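You operate a simulated robot arm through the tools that you are given. There is no shell and no other tool. Be economical: measure what you need, move in short steps, check, and stop when the job is done.

You run a simulated robot arm. Do the job below in one go: nothing can be reset, and whatever is moved stays where it is left.

TASK
Part the violet tube from the jig's hook and measure it.
Fine: black tube out of the length gauge into USED first; read the gauge; violet tube into SPARE.

Only the result counts: the job must be done as asked and must still hold three seconds after the hand-in. Knocking over, shifting, dropping, spilling or breaking anything else fails it.

THE ROBOT
A 6-joint arm with a two-finger parallel gripper, fixed in place. Base frame: the origin is at the foot of the arm, x ahead of it, y to its left, z up; the work surface is at about z = 903. Lengths are in mm, angles in degrees, forces in N, time in s.
With the tool pointing down near the work surface it reaches from about 240 to 640 mm from the base axis. Its first joint turns from -66.0 to 66.0 degrees. Payload 2.7 kg.
The TCP is the grasp point between the finger pads, 23 mm short of the fingertips. In the tool frame z runs along the fingers and y along their closing line. The gripper opens to 94 mm. The fingers are 38 mm wide and 10 mm thick; the gripper's body (54 by 96 mm) begins 39 mm behind the TCP.
Orientation is that of the tool frame in the base frame, as [roll, pitch, yaw] about the fixed x, y, z axes, in that order (R = Rz(yaw) Ry(pitch) Rx(roll)). With the fingers straight down and closing along the base's y, the tool's x points along the base's -x, its y along +y and its z along -z.

THE INTERFACE
- The arm moves only by the tool send_rows. Its argument "plan" is a list of rows, each an object (a shift or turn left out is 0, a gripper value left out holds the last) with "xyz": the shift along the tool's x, y, z in units of 50 mm (1.0 is 50 mm), a list of three; "turn": the turn, a rotation vector about the tool's x, y, z in units of 8 degrees (1.0 is 8 degrees), a list of three; "fingers": the opening, from 0 (shut) to 1 (fully open). In form: [{"xyz": [dx, dy, dz], "turn": [ax, ay, az], "fingers": fingers}, ...]. A call has 1 to 20 rows; each row shifts and turns the commanded pose from where the row before left it, along the tool's axes as they then stand. A call with a number of a shift or a turn outside -1 to 1 is refused whole. Each row takes 0.2 s and may step no farther than 50 mm and 8.6 degrees from the row before; otherwise, or with a gripper value out of range, the whole call is refused. A pose out of reach is approached as far as the arm can. The call stops where the force on the tool passes 40 N (or 10 N more than at its start, if that is more) or the arm is blocked; 0.2 s more then pass. Each finger travels about 45 mm/s and halts on what it meets, pressing with about 37 N; the grip force reading is that of the motor and also rises with nothing between the fingers. The clock runs only during rows and for 0.2 s after the last one: add rows that do not move to give the fingers time. The reply holds the time, the measured pose of the TCP, the force on the tool along the base axes, the opening and the grip force, in the units named above and with some noise, and new pictures: "show" is both (left out), scene, wrist or none.
- Cameras (640 x 400 px; columns grow to the right, rows downward): "scene" is fixed at [77.1, -429.3, 1408.5]; the picture's right is [0.78, -0.63, 0.00], its down [-0.32, -0.40, -0.86] and it looks along [0.54, 0.67, -0.51] (base axes); focal length 276 px, centre (320, 200). "wrist" rides on the gripper at [86, 16, -75] in the tool frame; the picture's right is [-0.18, 0.98, 0.00], its down [-0.58, -0.11, -0.81] and it looks along [-0.79, -0.15, 0.59] (tool axes); focal length 243 px, centre (320, 200). There is no depth. A picture from a camera that has moved, and an enlarged one, comes with that camera's place and axes in the base frame and with its lens.
- close_up(camera, box): a new picture of the part [left, top, right, bottom] of that camera's present view, enlarged. The clock stands still meanwhile.
- finish_job(): hands the job in; it is judged then, once.

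Work in short steps. Places have to be worked out from the pictures, the camera data and where the tool is seen: move nearer, look again, correct. Check each grasp and each placing, and mend what went wrong. You have 120 turns and 170 pictures in all, those below and enlarged ones among them. Open the gripper and draw the arm clear of the work before you hand the job in, unless the task says otherwise; then end with one line.

The tools are called after "Request:" as name(argument=value, ...) on one line, values as JSON. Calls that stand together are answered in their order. send_rows: Moves the arm, as the interface text tells. Its arguments: {"type":"object","properties":{"plan":{"type":"array","items":{"type":"object","properties":{"xyz":{"type":"array","items":{"type":"number"}},"turn":{"type":"array","items":{"type":"number"}},"fingers":{"type":"number"}}}},"show":{"type":"string","enum":["both","scene","wrist","none"]}},"required":["plan"]} The other tools are called the same way: close_up (camera, box) takes an enlarged picture of a part of a camera's view; finish_job () hands the job in.

At the start:

```text
t: 0.0
eef_pos: [337.5, 64.6, 1290.1]
ee_rot: [-179.9, 0.1, 179.9]
contact_force: [0.3, -0.5, -0.9]
gripper_width: 94.1
finger_force: 0.1
```

scene: 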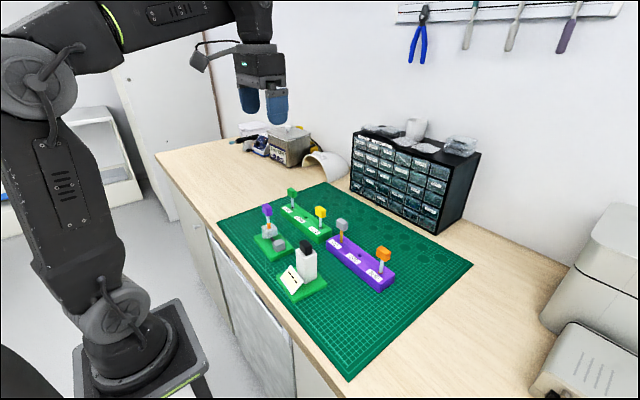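
wrist: 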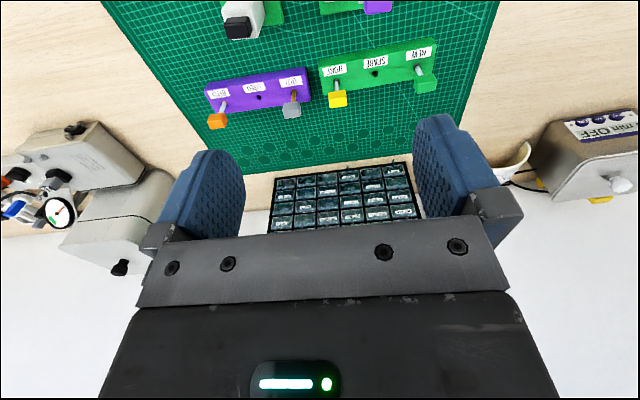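

I'll start by enlarging the work area to see the fixtures and labels.

Request:
close_up(camera="scene", box=[240, 175, 340, 240])

Request:
close_up(camera="scene", box=[240, 215, 400, 315])

Request:
close_up(camera="wrist", box=[190, 0, 450, 150])

```text
6.15 times, centred on (290, 208) of scene
camera zoom: at [77.1, -429.3, 1408.5], right [0.78, -0.63, 0.0], down [-0.32, -0.4, -0.86], along [0.54, 0.67, -0.51], focal length 1702 px, centre (505, 154)
```

zoom: 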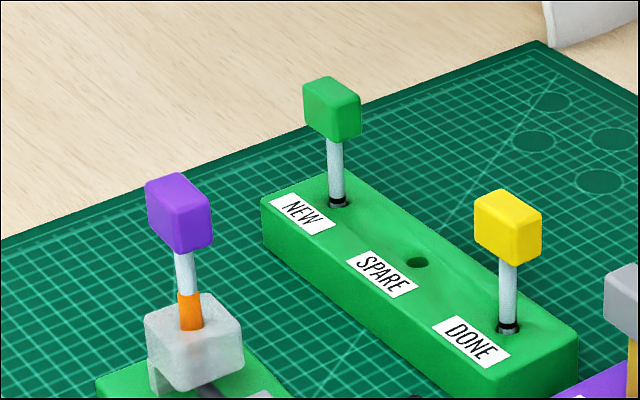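

```text
4.00 times, centred on (320, 265) of scene
camera zoom: at [77.1, -429.3, 1408.5], right [0.78, -0.63, 0.0], down [-0.32, -0.4, -0.86], along [0.54, 0.67, -0.51], focal length 1106 px, centre (320, -60)
```

zoom: 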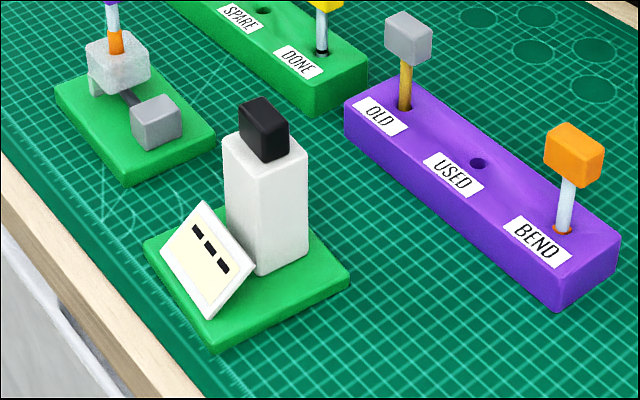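

```text
2.46 times, centred on (320, 75) of wrist
camera zoom: at [250.0, 81.8, 1365.0], right [0.19, 0.98, 0.0], down [0.58, -0.11, 0.81], along [0.79, -0.15, -0.59], focal length 597 px, centre (320, 508)
```

zoom: 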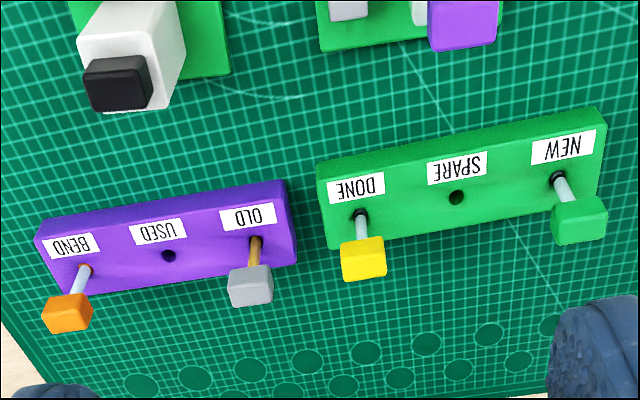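

The layout: jig near (346,128), gauge near (331,-47), racks near x≈475. I'll move the wrist camera over for a steeper, nearer look at the jig.

Request:
send_rows(plan=[{"xyz": [0.32, 0.36, 0.8]}, {"xyz": [0.32, 0.36, 0.8]}, {"xyz": [0.32, 0.36, 0.8]}, {"xyz": [0.32, 0.36, 0.8]}, {"xyz": [0.32, 0.36, 0.8]}, {"turn": [0, 1, 0]}, {"turn": [0, 1, 0]}, {"turn": [0, 1, 0]}, {}])

```text
t: 2.0
eef_pos: [257.0, 154.2, 1089.5]
ee_rot: [-179.8, -23.8, 180.0]
contact_force: [0.3, 0.0, -0.3]
gripper_width: 94.2
finger_force: 0.0
camera wrist: at [208.5, 171.5, 1193.5], right [0.17, 0.98, -0.08], down [0.86, -0.11, 0.5], along [0.48, -0.15, -0.86], focal length 243 px, centre (320, 200)
```

scene: 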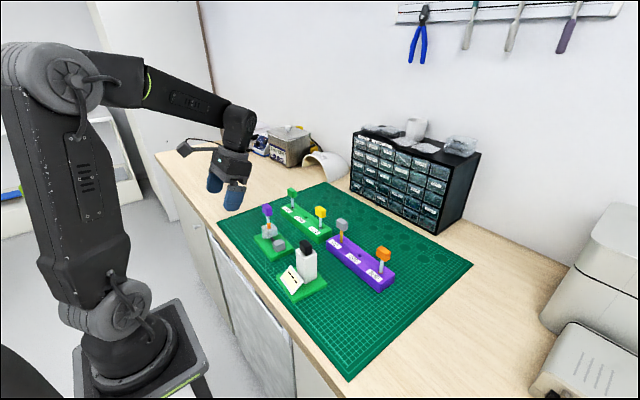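
wrist: 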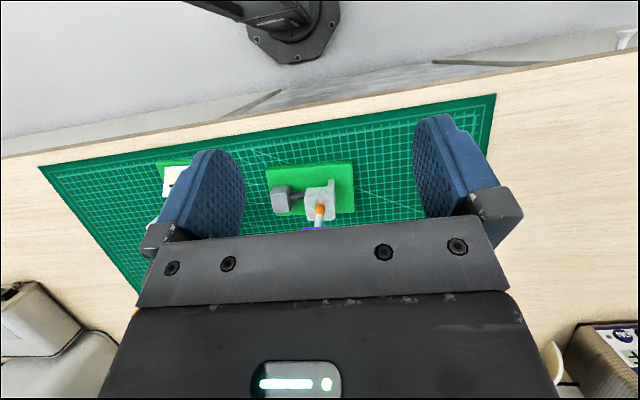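

The hand hides the lower half of the wrist view, so the jig has to be in the upper half; I'll take the tilt back and shift forward.

Request:
send_rows(plan=[{"turn": [0, -1, 0]}, {"turn": [0, -1, 0]}, {"turn": [0, -1, 0]}, {"xyz": [-0.5, -0.18, 0.14]}, {"xyz": [-0.5, -0.18, 0.14]}, {}], show="wrist")

Request:
close_up(camera="wrist", box=[220, 0, 420, 125])

Request:
close_up(camera="scene", box=[240, 195, 312, 263])

```text
t: 3.4
eef_pos: [307.5, 137.0, 1077.1]
ee_rot: [-179.9, 0.2, 179.9]
contact_force: [0.1, -0.7, 0.5]
gripper_width: 94.1
finger_force: 0.1
camera wrist: at [220.6, 153.4, 1151.2], right [0.19, 0.98, 0.0], down [0.58, -0.11, 0.81], along [0.79, -0.15, -0.59], focal length 243 px, centre (320, 200)
```

wrist: 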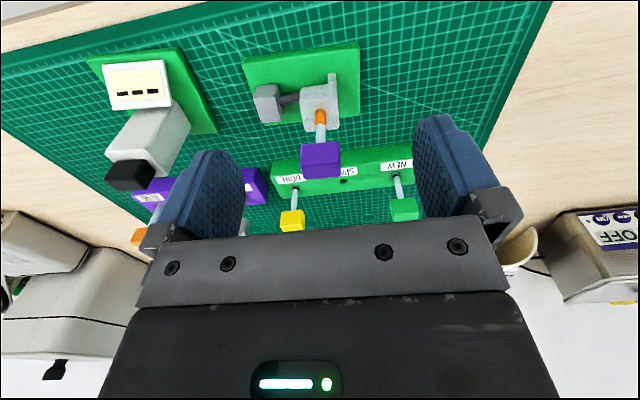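

```text
3.20 times, centred on (320, 62) of wrist
camera zoom: at [220.6, 153.4, 1151.2], right [0.19, 0.98, 0.0], down [0.58, -0.11, 0.81], along [0.79, -0.15, -0.59], focal length 776 px, centre (320, 640)
```

zoom: 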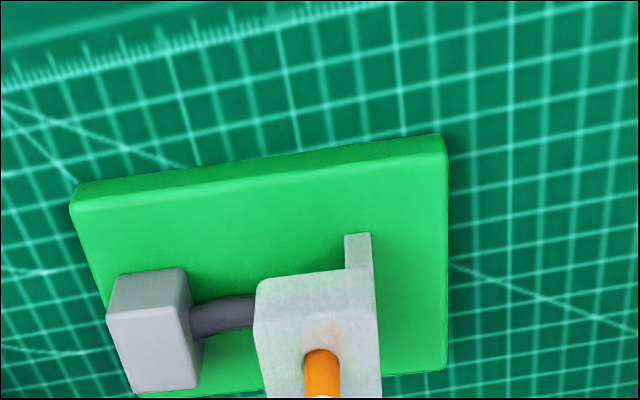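

```text
5.88 times, centred on (276, 229) of scene
camera zoom: at [77.1, -429.3, 1408.5], right [0.78, -0.63, 0.0], down [-0.32, -0.4, -0.86], along [0.54, 0.67, -0.51], focal length 1627 px, centre (579, 29)
```

zoom: 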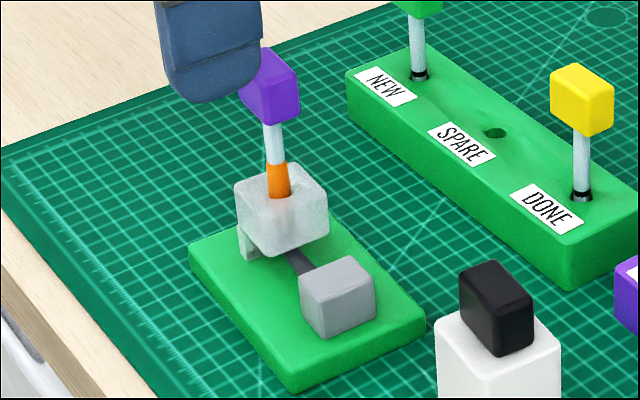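

The jig's light-grey piece sits on a dark rod and I need to see beneath it. I'll go to the left side, low, tilted to look sideways at it.

Request:
send_rows(plan=[{"xyz": [0, 0.8, 0]}, {"xyz": [0, 0.8, 0]}, {"xyz": [-0.66, 0, 0]}, {"xyz": [0, 0, 0.87]}, {"xyz": [0, 0, 0.87]}, {"turn": [0, -1, 0]}, {"turn": [0, -1, 0]}, {"turn": [0, -1, 0]}, {}], show="wrist")

Request:
close_up(camera="wrist", box=[40, 30, 280, 180])

```text
t: 5.4
eef_pos: [341.3, 216.8, 988.9]
ee_rot: [-179.9, 24.2, -180.0]
contact_force: [0.5, -0.8, 0.5]
gripper_width: 93.9
finger_force: 0.1
camera wrist: at [231.5, 233.5, 1022.3], right [0.17, 0.98, 0.07], down [0.2, -0.11, 0.97], along [0.97, -0.15, -0.21], focal length 243 px, centre (320, 200)
```

wrist: 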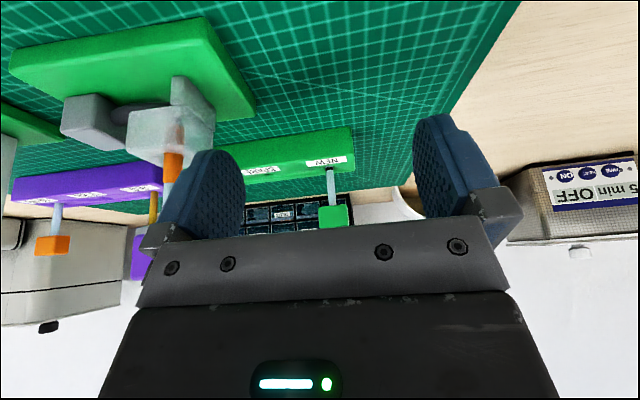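

```text
2.67 times, centred on (160, 105) of wrist
camera zoom: at [231.5, 233.5, 1022.3], right [0.17, 0.98, 0.07], down [0.2, -0.11, 0.97], along [0.97, -0.15, -0.21], focal length 647 px, centre (747, 453)
```

zoom: 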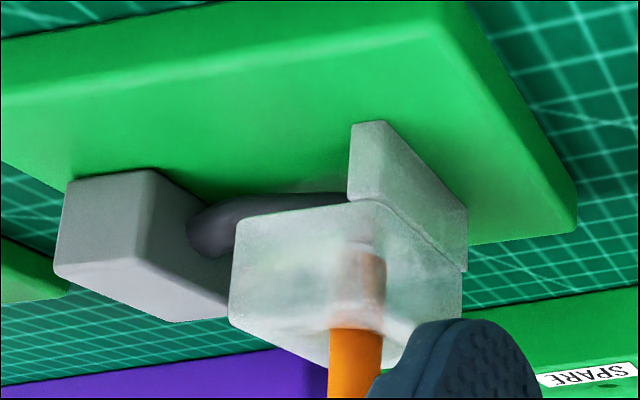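

I'll take a tighter look with the scene camera now the hand is away.

Request:
close_up(camera="scene", box=[252, 198, 300, 258])

Request:
close_up(camera="wrist", box=[110, 60, 230, 160])

```text
6.67 times, centred on (276, 228) of scene
camera zoom: at [77.1, -429.3, 1408.5], right [0.78, -0.63, 0.0], down [-0.32, -0.4, -0.86], along [0.54, 0.67, -0.51], focal length 1844 px, centre (613, 13)
```

zoom: 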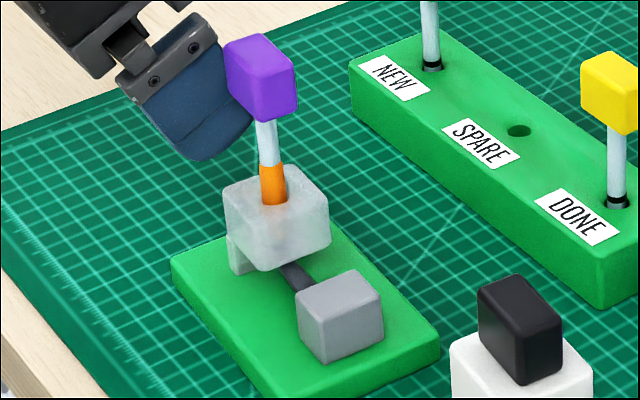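

```text
4.00 times, centred on (170, 110) of wrist
camera zoom: at [231.5, 233.5, 1022.3], right [0.17, 0.98, 0.07], down [0.2, -0.11, 0.97], along [0.97, -0.15, -0.21], focal length 970 px, centre (920, 560)
```

zoom: 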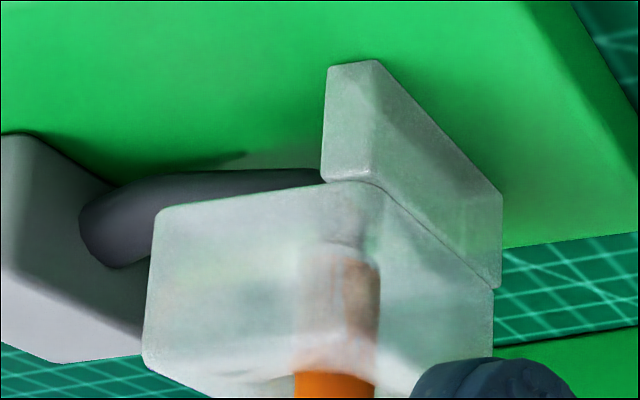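

The tube's end sits inside a translucent guide, on the up-turned tip of the hook, so it likely comes off upward. First the black tube: I estimate its cap at (348,-44,1006). Moving above it for a close look.

Request:
send_rows(plan=[{"turn": [0, 1, 0]}, {"turn": [0, 1, 0]}, {"turn": [0, 1, 0]}, {"xyz": [0, 0, -0.91]}, {"xyz": [0, 0, -0.91]}, {"xyz": [0, -1, 0]}, {"xyz": [0, -1, 0]}, {"xyz": [0, -1, 0]}, {"xyz": [0, -1, 0]}, {"xyz": [0.2, -0.9, 0]}, {}], show="wrist")

Request:
close_up(camera="wrist", box=[240, 30, 400, 150])

Request:
close_up(camera="scene", box=[265, 230, 345, 305])

```text
t: 7.8
eef_pos: [329.3, -30.1, 1079.8]
ee_rot: [-179.9, 0.2, 179.9]
contact_force: [-0.4, 0.5, 0.3]
gripper_width: 94.1
finger_force: 0.1
camera wrist: at [242.4, -12.1, 1154.8], right [0.19, 0.98, 0.0], down [0.58, -0.11, 0.81], along [0.79, -0.15, -0.59], focal length 243 px, centre (320, 200)
```

wrist: 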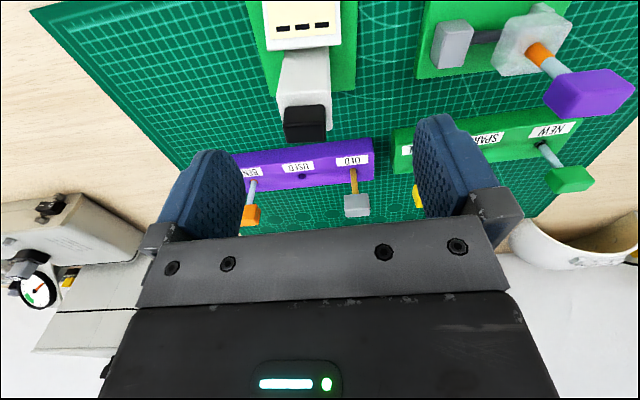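

```text
3.33 times, centred on (320, 90) of wrist
camera zoom: at [242.4, -12.1, 1154.8], right [0.19, 0.98, 0.0], down [0.58, -0.11, 0.81], along [0.79, -0.15, -0.59], focal length 809 px, centre (320, 567)
```

zoom: 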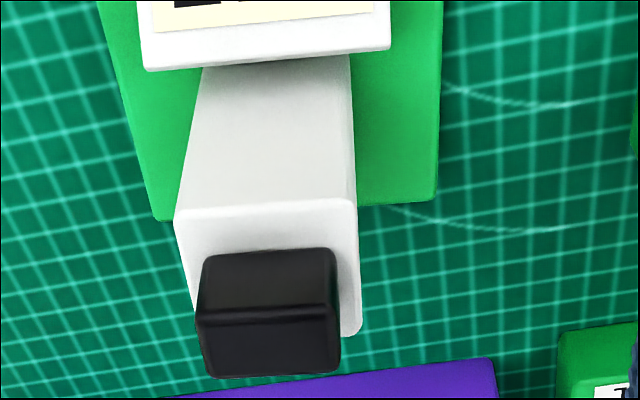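

```text
5.33 times, centred on (305, 268) of scene
camera zoom: at [77.1, -429.3, 1408.5], right [0.78, -0.63, 0.0], down [-0.32, -0.4, -0.86], along [0.54, 0.67, -0.51], focal length 1475 px, centre (400, -160)
```

zoom: 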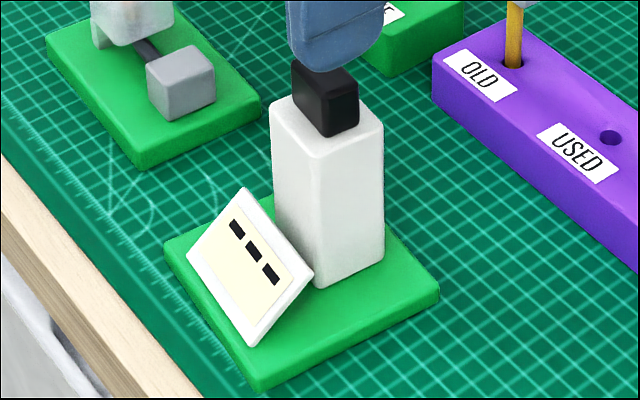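

The black cap is about 17×28×20 mm, centre (349,-42), z 995–1015, turned about -6°. I'll move over it with the hand aligned and the fingers part-closed.

Request:
send_rows(plan=[{"xyz": [-0.39, -0.244, 0], "fingers": 0.65}, {"turn": [0, 0, 0.7]}, {"xyz": [0, 0, 0.7]}, {}, {}])

Request:
close_up(camera="wrist", box=[200, 80, 440, 230])

Request:
close_up(camera="scene", box=[265, 205, 345, 265])

```text
t: 9.0
eef_pos: [348.4, -40.2, 1045.8]
ee_rot: [-179.9, 0.2, 174.3]
contact_force: [0.0, 0.6, 0.1]
gripper_width: 61.2
finger_force: 0.0
camera wrist: at [264.1, -15.5, 1121.0], right [0.28, 0.96, 0.0], down [0.57, -0.16, 0.81], along [0.78, -0.23, -0.59], focal length 243 px, centre (320, 200)
```

scene: 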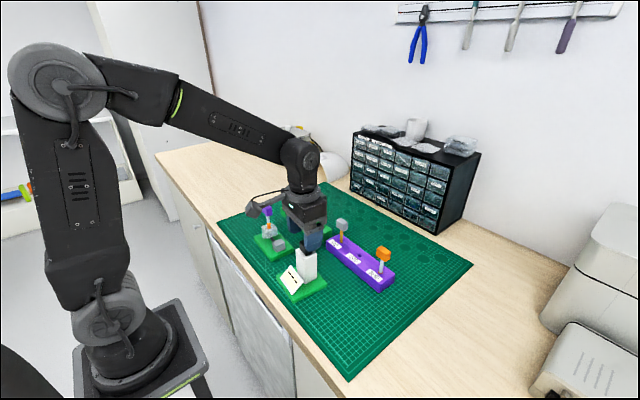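
wrist: 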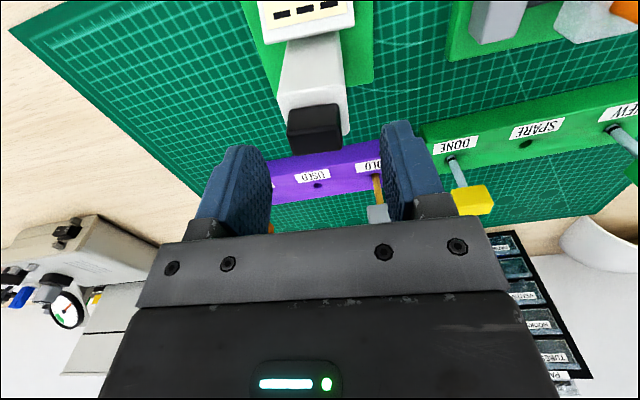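

```text
2.67 times, centred on (320, 155) of wrist
camera zoom: at [264.1, -15.5, 1121.0], right [0.28, 0.96, 0.0], down [0.57, -0.16, 0.81], along [0.78, -0.23, -0.59], focal length 647 px, centre (320, 320)
```

zoom: 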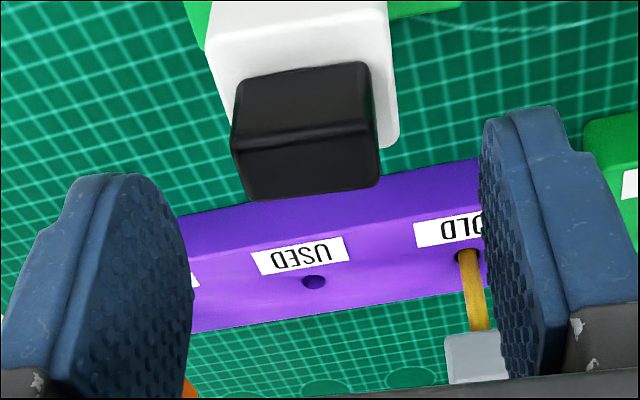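

```text
6.67 times, centred on (305, 235) of scene
camera zoom: at [77.1, -429.3, 1408.5], right [0.78, -0.63, 0.0], down [-0.32, -0.4, -0.86], along [0.54, 0.67, -0.51], focal length 1844 px, centre (420, -33)
```

zoom: 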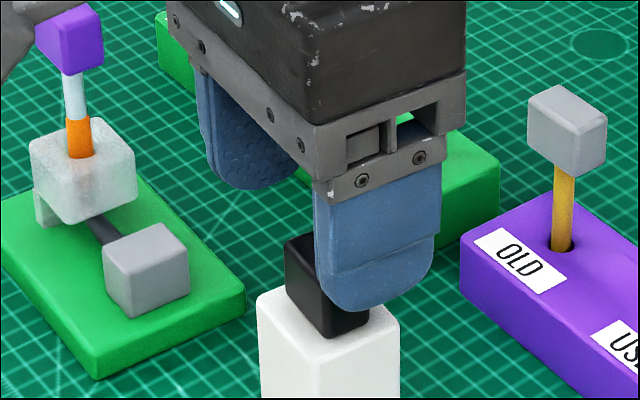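

The cap is centred at about (350,-43.5). I'll shift slightly and descend until the fingertips are just above the tower top.

Request:
send_rows(plan=[{"xyz": [-0.05, -0.06, 0]}, {"xyz": [0, 0, 0.2]}, {"xyz": [0, 0, 0.15]}, {"xyz": [0, 0, 0.12]}, {}], show="wrist")

Request:
close_up(camera="scene", box=[275, 215, 345, 275])

```text
t: 10.2
eef_pos: [352.2, -42.6, 1021.5]
ee_rot: [-179.9, 0.2, 174.3]
contact_force: [0.0, 0.2, 0.0]
gripper_width: 61.3
finger_force: 0.0
camera wrist: at [267.4, -18.3, 1096.9], right [0.28, 0.96, 0.0], down [0.57, -0.16, 0.81], along [0.78, -0.23, -0.59], focal length 243 px, centre (320, 200)
```

wrist: 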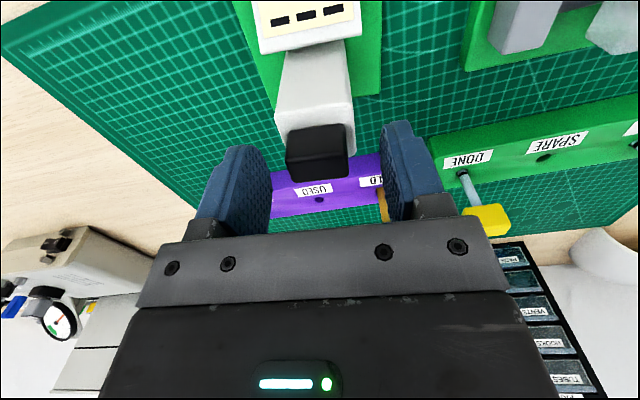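

```text
6.67 times, centred on (310, 245) of scene
camera zoom: at [77.1, -429.3, 1408.5], right [0.78, -0.63, 0.0], down [-0.32, -0.4, -0.86], along [0.54, 0.67, -0.51], focal length 1844 px, centre (387, -100)
```

zoom: 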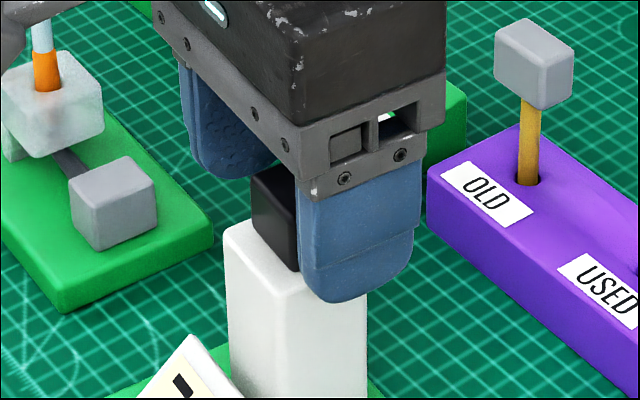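

Height is right with no contact. Closing on the black cap.

Request:
send_rows(plan=[{"fingers": 0.42}, {"fingers": 0.3}, {"fingers": 0.2}, {"fingers": 0.1}, {}], show="wrist")

Request:
close_up(camera="scene", box=[275, 215, 345, 275])

```text
t: 11.4
eef_pos: [352.7, -43.3, 1022.6]
ee_rot: [-179.9, 0.2, 174.3]
contact_force: [0.1, -0.3, 0.1]
gripper_width: 28.4
finger_force: 37.1
camera wrist: at [267.4, -18.3, 1097.1], right [0.28, 0.96, 0.0], down [0.57, -0.16, 0.81], along [0.78, -0.23, -0.59], focal length 243 px, centre (320, 200)
```

wrist: 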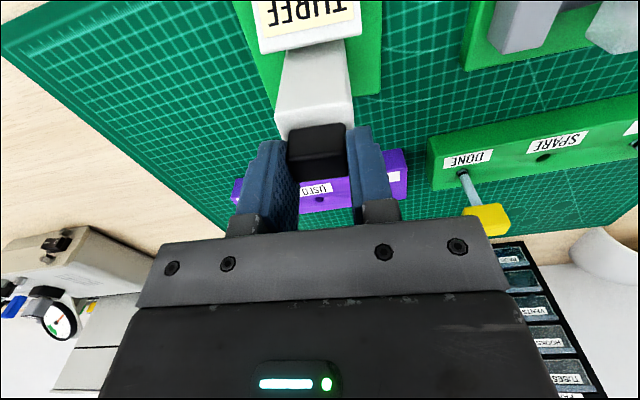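

```text
6.67 times, centred on (310, 245) of scene
camera zoom: at [77.1, -429.3, 1408.5], right [0.78, -0.63, 0.0], down [-0.32, -0.4, -0.86], along [0.54, 0.67, -0.51], focal length 1844 px, centre (387, -100)
```

zoom: 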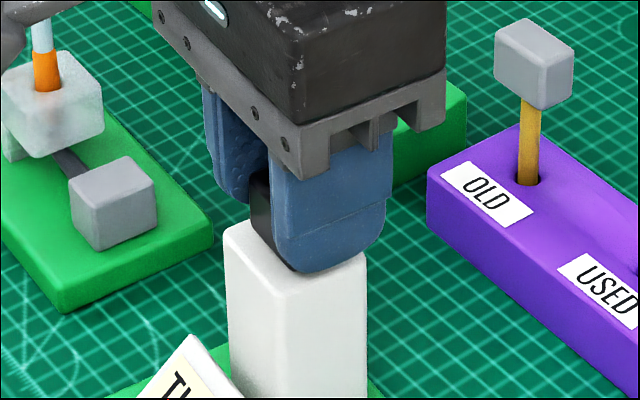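

Gripped (28 mm), and the gauge now shows a word for the black tube (looks like "THREE"). Lifting straight up.

Request:
send_rows(plan=[{"xyz": [0, 0, -0.2]}, {"xyz": [0, 0, -0.3]}, {"xyz": [0, 0, -0.5]}, {"xyz": [0, 0, -0.6]}, {"xyz": [0, 0, -0.6]}, {}])

Request:
close_up(camera="scene", box=[265, 195, 345, 315])

```text
t: 12.8
eef_pos: [351.8, -43.7, 1132.8]
ee_rot: [-179.9, 0.2, 174.3]
contact_force: [0.8, 0.1, -0.1]
gripper_width: 28.6
finger_force: 37.2
camera wrist: at [267.1, -18.5, 1207.1], right [0.28, 0.96, 0.0], down [0.57, -0.16, 0.81], along [0.78, -0.23, -0.59], focal length 243 px, centre (320, 200)
```

scene: 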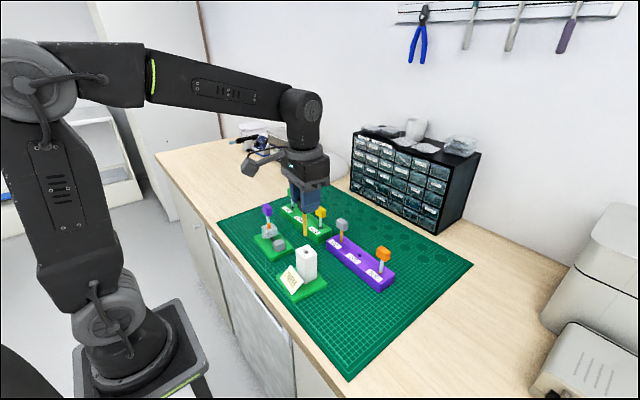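
wrist: 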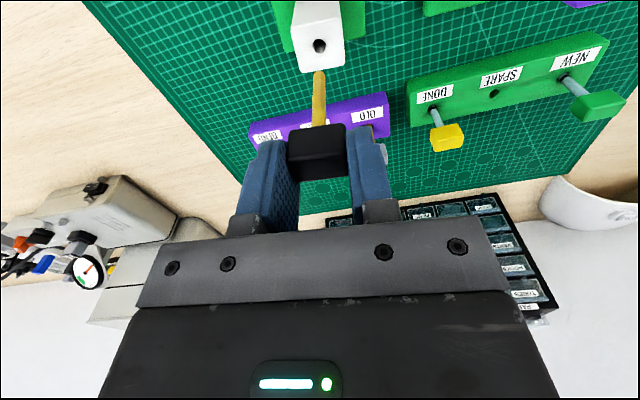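

```text
3.33 times, centred on (305, 255) of scene
camera zoom: at [77.1, -429.3, 1408.5], right [0.78, -0.63, 0.0], down [-0.32, -0.4, -0.86], along [0.54, 0.67, -0.51], focal length 922 px, centre (370, 17)
```

zoom: 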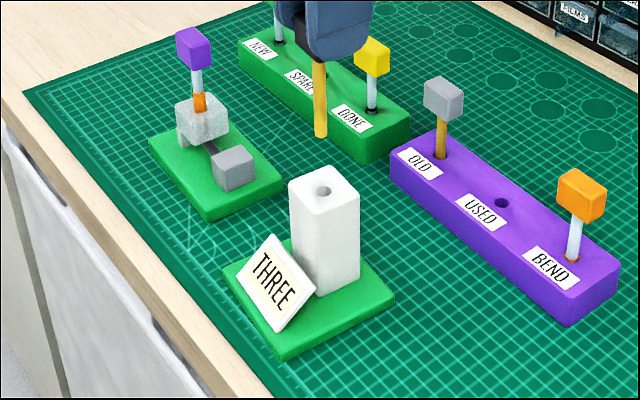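

Black tube is free: tip about 97 mm below the TCP. Taking the yaw back and carrying it over towards the USED hole (~(479,-80)), staying high.

Request:
send_rows(plan=[{"turn": [0, 0, -0.7]}, {"xyz": [-0.86, -0.24, 0]}, {"xyz": [-0.86, -0.24, 0]}, {"xyz": [-0.86, -0.24, 0]}, {"xyz": [0, 0, 0.6]}, {"xyz": [0, 0, 0.5]}, {}])

Request:
close_up(camera="wrist", box=[240, 20, 400, 140])

Request:
close_up(camera="scene", box=[320, 205, 400, 285])

```text
t: 14.4
eef_pos: [480.2, -79.3, 1077.4]
ee_rot: [-179.9, 0.1, 179.9]
contact_force: [-0.6, 0.2, -0.4]
gripper_width: 28.5
finger_force: 37.4
camera wrist: at [394.0, -63.0, 1151.7], right [0.19, 0.98, 0.0], down [0.58, -0.11, 0.81], along [0.79, -0.15, -0.59], focal length 243 px, centre (320, 200)
```

scene: 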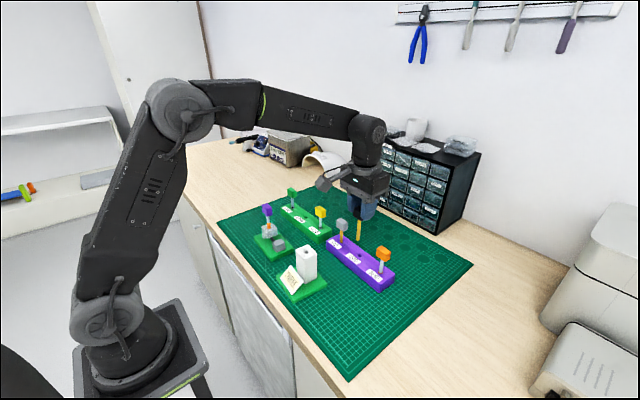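
wrist: 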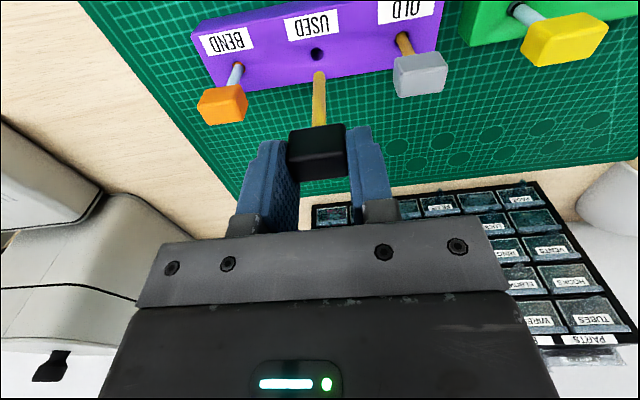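

```text
3.33 times, centred on (320, 80) of wrist
camera zoom: at [394.0, -63.0, 1151.7], right [0.19, 0.98, 0.0], down [0.58, -0.11, 0.81], along [0.79, -0.15, -0.59], focal length 809 px, centre (320, 600)
```

zoom: 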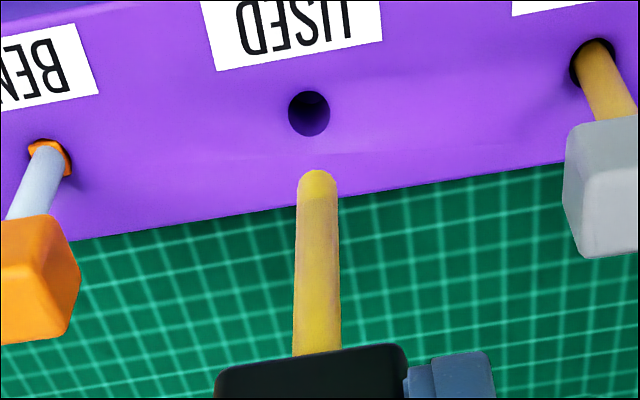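

```text
5.00 times, centred on (360, 245) of scene
camera zoom: at [77.1, -429.3, 1408.5], right [0.78, -0.63, 0.0], down [-0.32, -0.4, -0.86], along [0.54, 0.67, -0.51], focal length 1383 px, centre (120, -25)
```

zoom: 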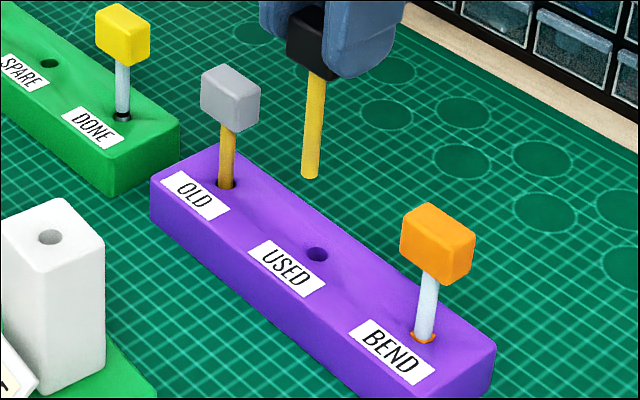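

From both views: hole ≈ (481.7,-83), tube tip ≈ (477,-79.3,980). Correcting and lowering to just above the rack.

Request:
send_rows(plan=[{"xyz": [-0.095, -0.068, 0]}, {"xyz": [0, 0, 0.35]}, {"xyz": [0, 0, 0.3]}, {}], show="none")

Request:
close_up(camera="wrist", box=[260, 20, 380, 110])

Request:
close_up(camera="scene", box=[340, 225, 400, 285])

```text
t: 15.4
eef_pos: [485.5, -83.8, 1044.2]
ee_rot: [-179.9, 0.2, 179.9]
contact_force: [1.2, -1.0, -0.4]
gripper_width: 28.4
finger_force: 37.2
```

```text
4.44 times, centred on (320, 65) of wrist
camera zoom: at [398.9, -66.7, 1119.1], right [0.19, 0.98, 0.0], down [0.58, -0.11, 0.81], along [0.79, -0.15, -0.59], focal length 1078 px, centre (320, 800)
```

zoom: 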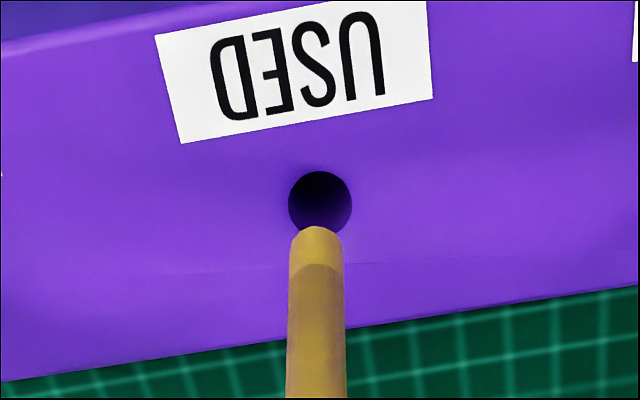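

```text
6.67 times, centred on (370, 255) of scene
camera zoom: at [77.1, -429.3, 1408.5], right [0.78, -0.63, 0.0], down [-0.32, -0.4, -0.86], along [0.54, 0.67, -0.51], focal length 1844 px, centre (-13, -167)
```

zoom: 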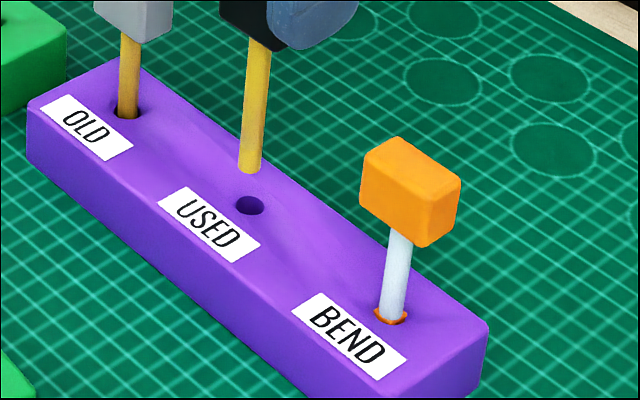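

Tip is ~15 mm above the hole and aligned within ~1 mm. Nudging +0.7 mm in x and lowering gently into it.

Request:
send_rows(plan=[{"xyz": [-0.014, 0.002, 0]}, {"xyz": [0, 0, 0.16]}, {"xyz": [0, 0, 0.1]}, {"xyz": [0, 0, 0.1]}, {"xyz": [0, 0, 0.1]}, {}], show="none")

Request:
close_up(camera="wrist", box=[260, 20, 380, 110])

Request:
close_up(camera="scene", box=[340, 225, 400, 285])

```text
t: 16.8
eef_pos: [486.9, -82.1, 1021.8]
ee_rot: [-179.9, 0.2, 179.9]
contact_force: [-0.1, -0.2, 0.0]
gripper_width: 28.4
finger_force: 37.0
```

```text
4.44 times, centred on (320, 65) of wrist
camera zoom: at [400.1, -66.4, 1096.7], right [0.19, 0.98, 0.0], down [0.58, -0.11, 0.81], along [0.79, -0.15, -0.59], focal length 1078 px, centre (320, 800)
```

zoom: 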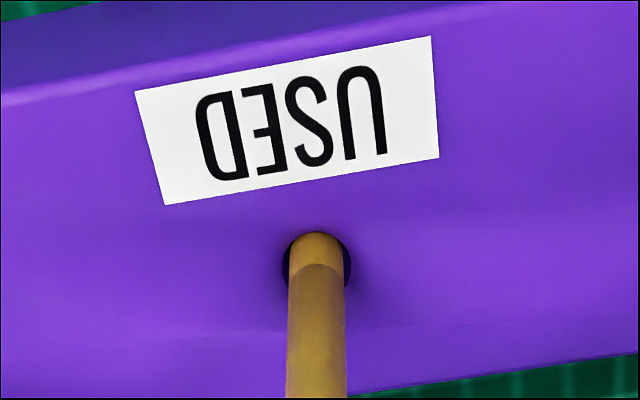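

```text
6.67 times, centred on (370, 255) of scene
camera zoom: at [77.1, -429.3, 1408.5], right [0.78, -0.63, 0.0], down [-0.32, -0.4, -0.86], along [0.54, 0.67, -0.51], focal length 1844 px, centre (-13, -167)
```

zoom: 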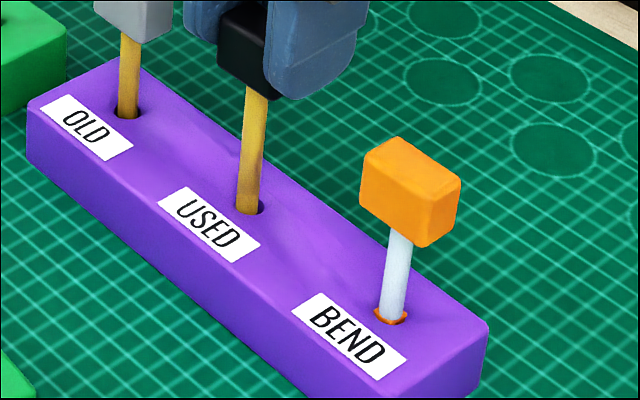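

The tip has entered without force; it sits slightly toward -x in the hole. Nudging +0.8 mm x and lowering on in small steps.

Request:
send_rows(plan=[{"xyz": [-0.016, 0, 0]}, {"xyz": [0, 0, 0.1]}, {"xyz": [0, 0, 0.08]}, {"xyz": [0, 0, 0.06]}, {}], show="none")

Request:
close_up(camera="scene", box=[320, 205, 400, 285])

```text
t: 18.0
eef_pos: [486.8, -83.0, 1009.8]
ee_rot: [-179.8, 0.0, 179.8]
contact_force: [0.0, -1.1, -0.4]
gripper_width: 28.3
finger_force: 36.7
```

```text
5.00 times, centred on (360, 245) of scene
camera zoom: at [77.1, -429.3, 1408.5], right [0.78, -0.63, 0.0], down [-0.32, -0.4, -0.86], along [0.54, 0.67, -0.51], focal length 1383 px, centre (120, -25)
```

zoom: 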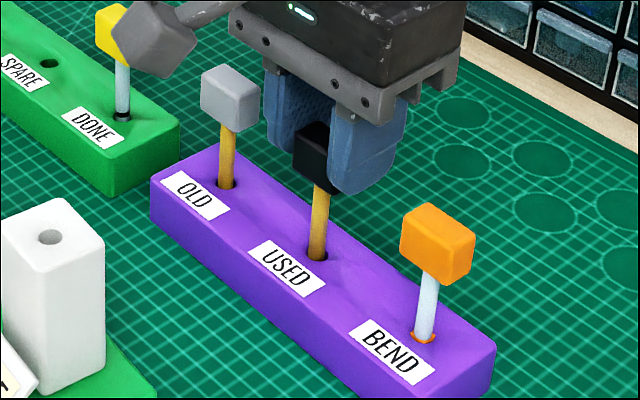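

It's in the hole; comparing with the OLD tube about 6 mm remain. Lowering in 2 mm steps until it seats.

Request:
send_rows(plan=[{"xyz": [0, 0, 0.04]}, {"xyz": [0, 0, 0.04]}, {"xyz": [0, 0, 0.03]}, {}], show="none")

Request:
close_up(camera="scene", box=[320, 205, 400, 285])

```text
t: 19.0
eef_pos: [485.9, -81.5, 1005.2]
ee_rot: [-179.9, 0.2, 179.9]
contact_force: [0.1, 0.7, -0.2]
gripper_width: 28.5
finger_force: 36.6
```

```text
5.00 times, centred on (360, 245) of scene
camera zoom: at [77.1, -429.3, 1408.5], right [0.78, -0.63, 0.0], down [-0.32, -0.4, -0.86], along [0.54, 0.67, -0.51], focal length 1383 px, centre (120, -25)
```

zoom: 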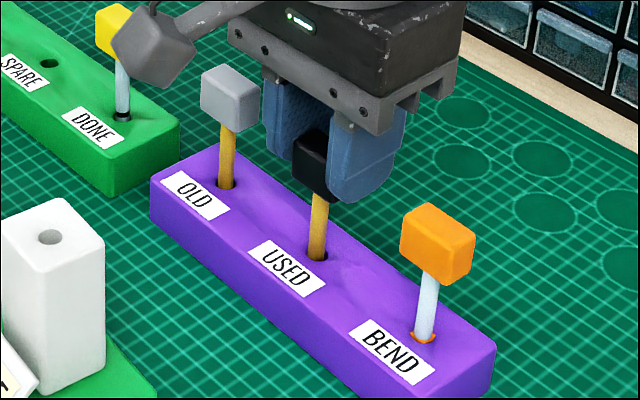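

No contact yet; three more small steps.

Request:
send_rows(plan=[{"xyz": [0, 0, 0.03]}, {"xyz": [0, 0, 0.03]}, {}], show="none")

```text
t: 19.8
eef_pos: [487.3, -83.3, 1005.0]
ee_rot: [-179.8, 0.5, 180.0]
contact_force: [-4.9, 1.8, 26.9]
gripper_width: 28.5
finger_force: 37.0
```

26.9 N upward: it's seated. Relieving the push by 3 mm of command, then opening.

Request:
send_rows(plan=[{"xyz": [0, 0, -0.06]}, {"fingers": 0.4}, {"fingers": 0.55}, {}, {"xyz": [0, 0, -0.5]}, {"xyz": [0, 0, -1]}, {"xyz": [0, 0, -1]}, {}], show="wrist")

Request:
close_up(camera="scene", box=[240, 195, 400, 315])

```text
t: 21.6
eef_pos: [486.8, -82.4, 1130.2]
ee_rot: [-180.0, 0.1, 180.0]
contact_force: [0.8, -0.4, -0.5]
gripper_width: 51.7
finger_force: 0.1
camera wrist: at [400.1, -66.4, 1205.2], right [0.19, 0.98, 0.0], down [0.58, -0.11, 0.81], along [0.79, -0.15, -0.59], focal length 243 px, centre (320, 200)
```

wrist: 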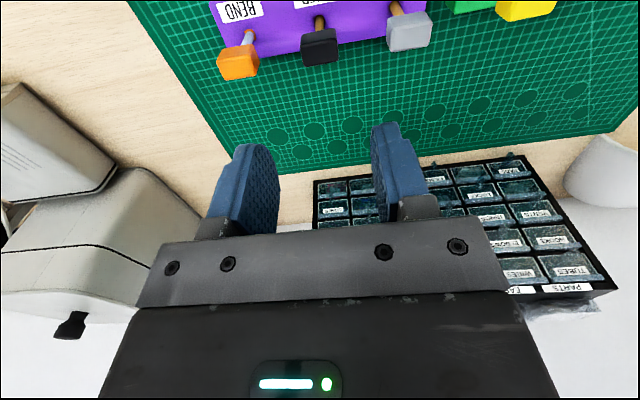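

```text
3.33 times, centred on (320, 255) of scene
camera zoom: at [77.1, -429.3, 1408.5], right [0.78, -0.63, 0.0], down [-0.32, -0.4, -0.86], along [0.54, 0.67, -0.51], focal length 922 px, centre (320, 17)
```

zoom: 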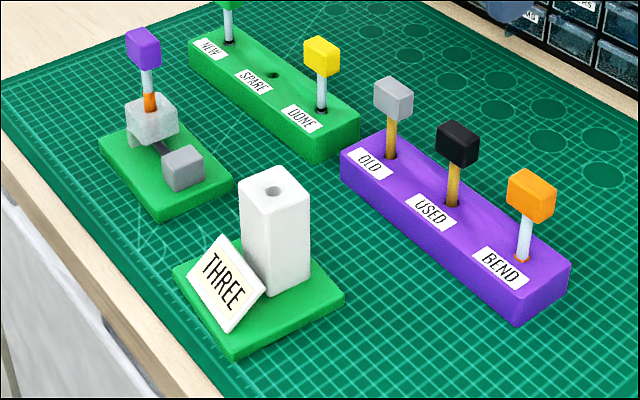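

Black tube stands in USED. Now a low look at the hook from the right side of the jig, between jig and gauge.

Request:
send_rows(plan=[{"xyz": [0.73, 0.66, 0]}, {"xyz": [0.73, 0.66, 0]}, {"xyz": [0.73, 0.66, 0]}, {"xyz": [0.73, 0.66, 0]}, {"xyz": [0, 0, 0.9]}, {"xyz": [0, 0, 0.9]}, {"xyz": [0, 0, 0.9]}, {"turn": [0, -1, 0]}, {"turn": [0, -1, 0]}, {"turn": [0, -1, 0]}, {}], show="wrist")

Request:
close_up(camera="wrist", box=[380, 20, 560, 150])

```text
t: 24.0
eef_pos: [341.2, 50.9, 994.0]
ee_rot: [180.0, 24.3, -180.0]
contact_force: [-1.3, -0.4, 0.6]
gripper_width: 51.4
finger_force: 0.1
camera wrist: at [232.1, 66.0, 1026.9], right [0.17, 0.98, 0.08], down [0.2, -0.11, 0.97], along [0.97, -0.15, -0.21], focal length 243 px, centre (320, 200)
```

wrist: 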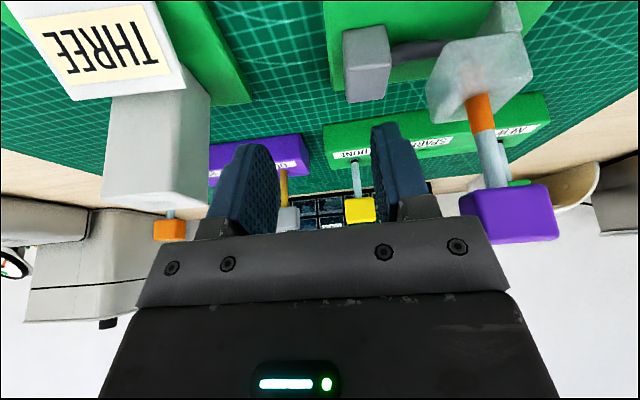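

```text
3.08 times, centred on (470, 85) of wrist
camera zoom: at [232.1, 66.0, 1026.9], right [0.17, 0.98, 0.08], down [0.2, -0.11, 0.97], along [0.97, -0.15, -0.21], focal length 746 px, centre (-142, 554)
```

zoom: 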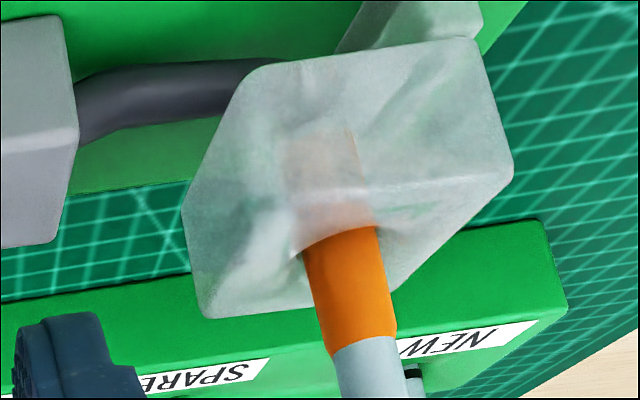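

Hook appears to go under the guide and turn up into the tube's end, so a straight upward pull should be right. Raising to view the violet cap from above for the grasp.

Request:
send_rows(plan=[{"turn": [0, 1, 0]}, {"turn": [0, 1, 0]}, {"turn": [0, 1, 0]}, {"xyz": [0, 0, -0.98], "fingers": 0.65}, {"xyz": [0, 0, -0.98]}, {"xyz": [0.14, 0.85, 0]}, {"xyz": [0.14, 0.85, 0]}, {}], show="wrist")

Request:
close_up(camera="wrist", box=[240, 60, 400, 180])

Request:
close_up(camera="scene", box=[240, 190, 300, 250])

```text
t: 25.8
eef_pos: [326.7, 136.1, 1090.3]
ee_rot: [-179.9, 0.2, 179.9]
contact_force: [0.2, 1.2, 0.2]
gripper_width: 61.0
finger_force: 0.0
camera wrist: at [240.7, 151.4, 1165.7], right [0.19, 0.98, 0.0], down [0.58, -0.11, 0.81], along [0.79, -0.15, -0.59], focal length 243 px, centre (320, 200)
```

wrist: 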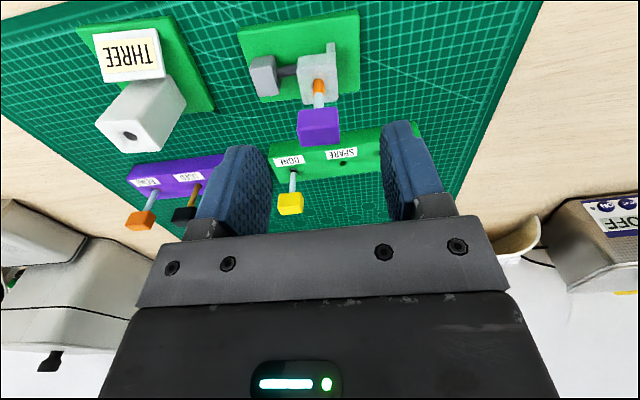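

```text
3.33 times, centred on (320, 120) of wrist
camera zoom: at [240.7, 151.4, 1165.7], right [0.19, 0.98, 0.0], down [0.58, -0.11, 0.81], along [0.79, -0.15, -0.59], focal length 809 px, centre (320, 467)
```

zoom: 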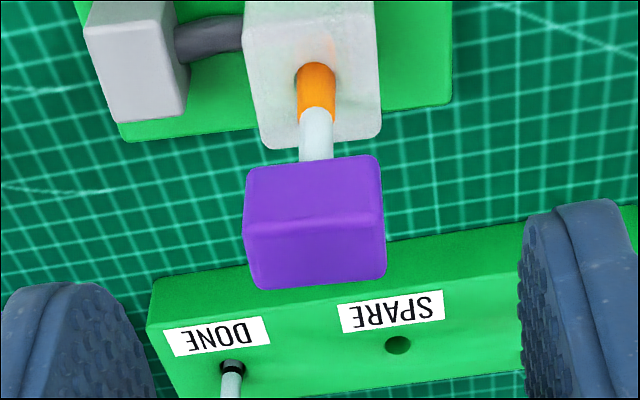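

```text
6.67 times, centred on (270, 220) of scene
camera zoom: at [77.1, -429.3, 1408.5], right [0.78, -0.63, 0.0], down [-0.32, -0.4, -0.86], along [0.54, 0.67, -0.51], focal length 1844 px, centre (653, 67)
```

zoom: 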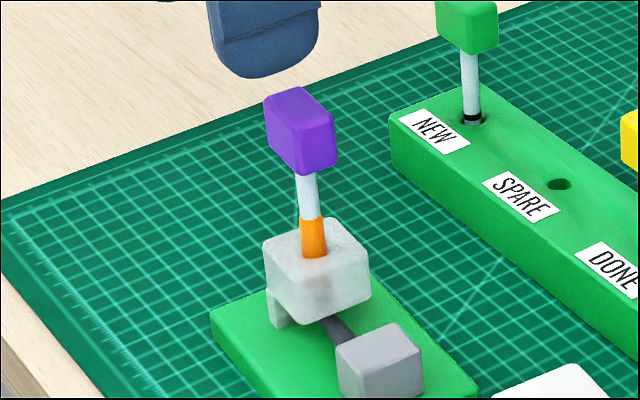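

Violet cap: centre (350.5,130), z ≈1007–1027, turned ~3°. Aligning above it, then descending to grip its upper 17 mm (so the fingers won't foul the gauge tower later).

Request:
send_rows(plan=[{"xyz": [-0.476, -0.122, 0]}, {"turn": [0, 0, 0.4]}, {"xyz": [0, 0, 0.5]}, {"xyz": [0, 0, 0.35]}, {"xyz": [0, 0, 0.3]}, {}], show="wrist")

Request:
close_up(camera="scene", box=[240, 190, 300, 250])

```text
t: 27.2
eef_pos: [351.2, 129.1, 1033.2]
ee_rot: [-179.9, 0.2, 176.6]
contact_force: [0.0, -0.5, -0.7]
gripper_width: 61.0
finger_force: 0.1
camera wrist: at [265.7, 149.8, 1108.1], right [0.24, 0.97, 0.0], down [0.57, -0.14, 0.81], along [0.78, -0.19, -0.59], focal length 243 px, centre (320, 200)
```

wrist: 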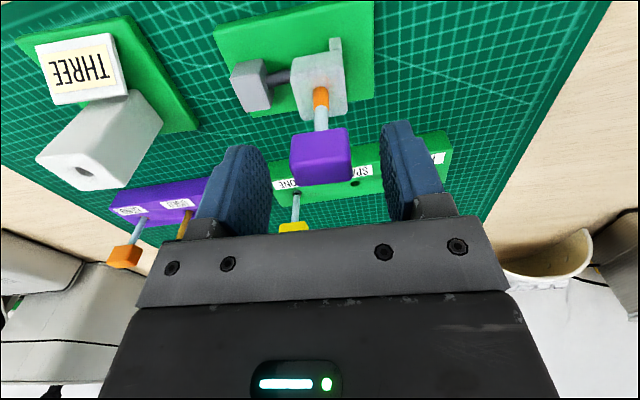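

```text
6.67 times, centred on (270, 220) of scene
camera zoom: at [77.1, -429.3, 1408.5], right [0.78, -0.63, 0.0], down [-0.32, -0.4, -0.86], along [0.54, 0.67, -0.51], focal length 1844 px, centre (653, 67)
```

zoom: 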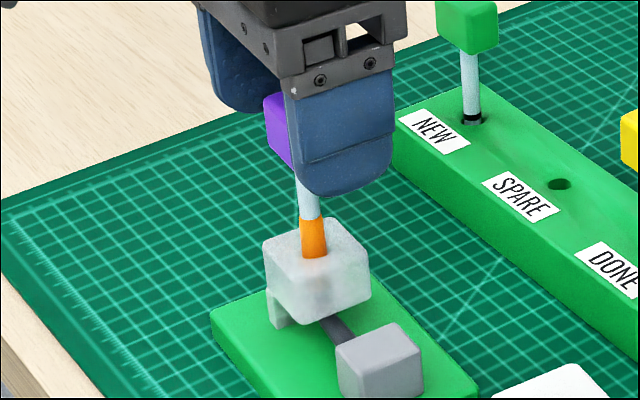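

Position mirrors the black grasp; closing.

Request:
send_rows(plan=[{"fingers": 0.42}, {"fingers": 0.3}, {"fingers": 0.2}, {"fingers": 0.1}, {}], show="none")

Request:
close_up(camera="scene", box=[240, 190, 300, 250])

Request:
close_up(camera="wrist", box=[220, 10, 400, 150])

```text
t: 28.4
eef_pos: [351.2, 128.8, 1034.2]
ee_rot: [-179.9, 0.1, 176.6]
contact_force: [-0.6, 3.2, -0.6]
gripper_width: 28.8
finger_force: 37.0
```

```text
6.67 times, centred on (270, 220) of scene
camera zoom: at [77.1, -429.2, 1408.5], right [0.78, -0.63, 0.0], down [-0.32, -0.4, -0.86], along [0.54, 0.67, -0.51], focal length 1844 px, centre (653, 67)
```

zoom: 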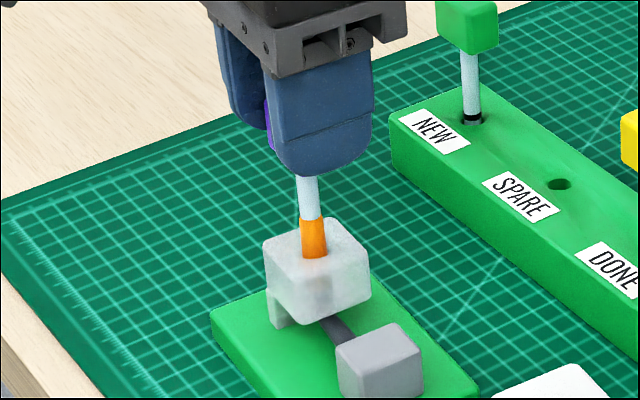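

```text
2.86 times, centred on (310, 80) of wrist
camera zoom: at [265.7, 150.0, 1108.5], right [0.24, 0.97, 0.0], down [0.57, -0.14, 0.81], along [0.78, -0.19, -0.59], focal length 693 px, centre (349, 543)
```

zoom: 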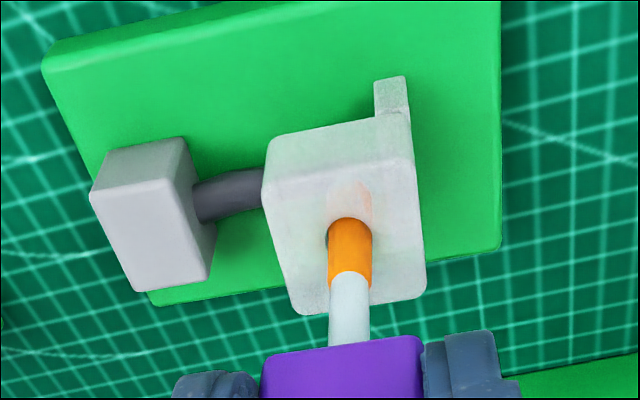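

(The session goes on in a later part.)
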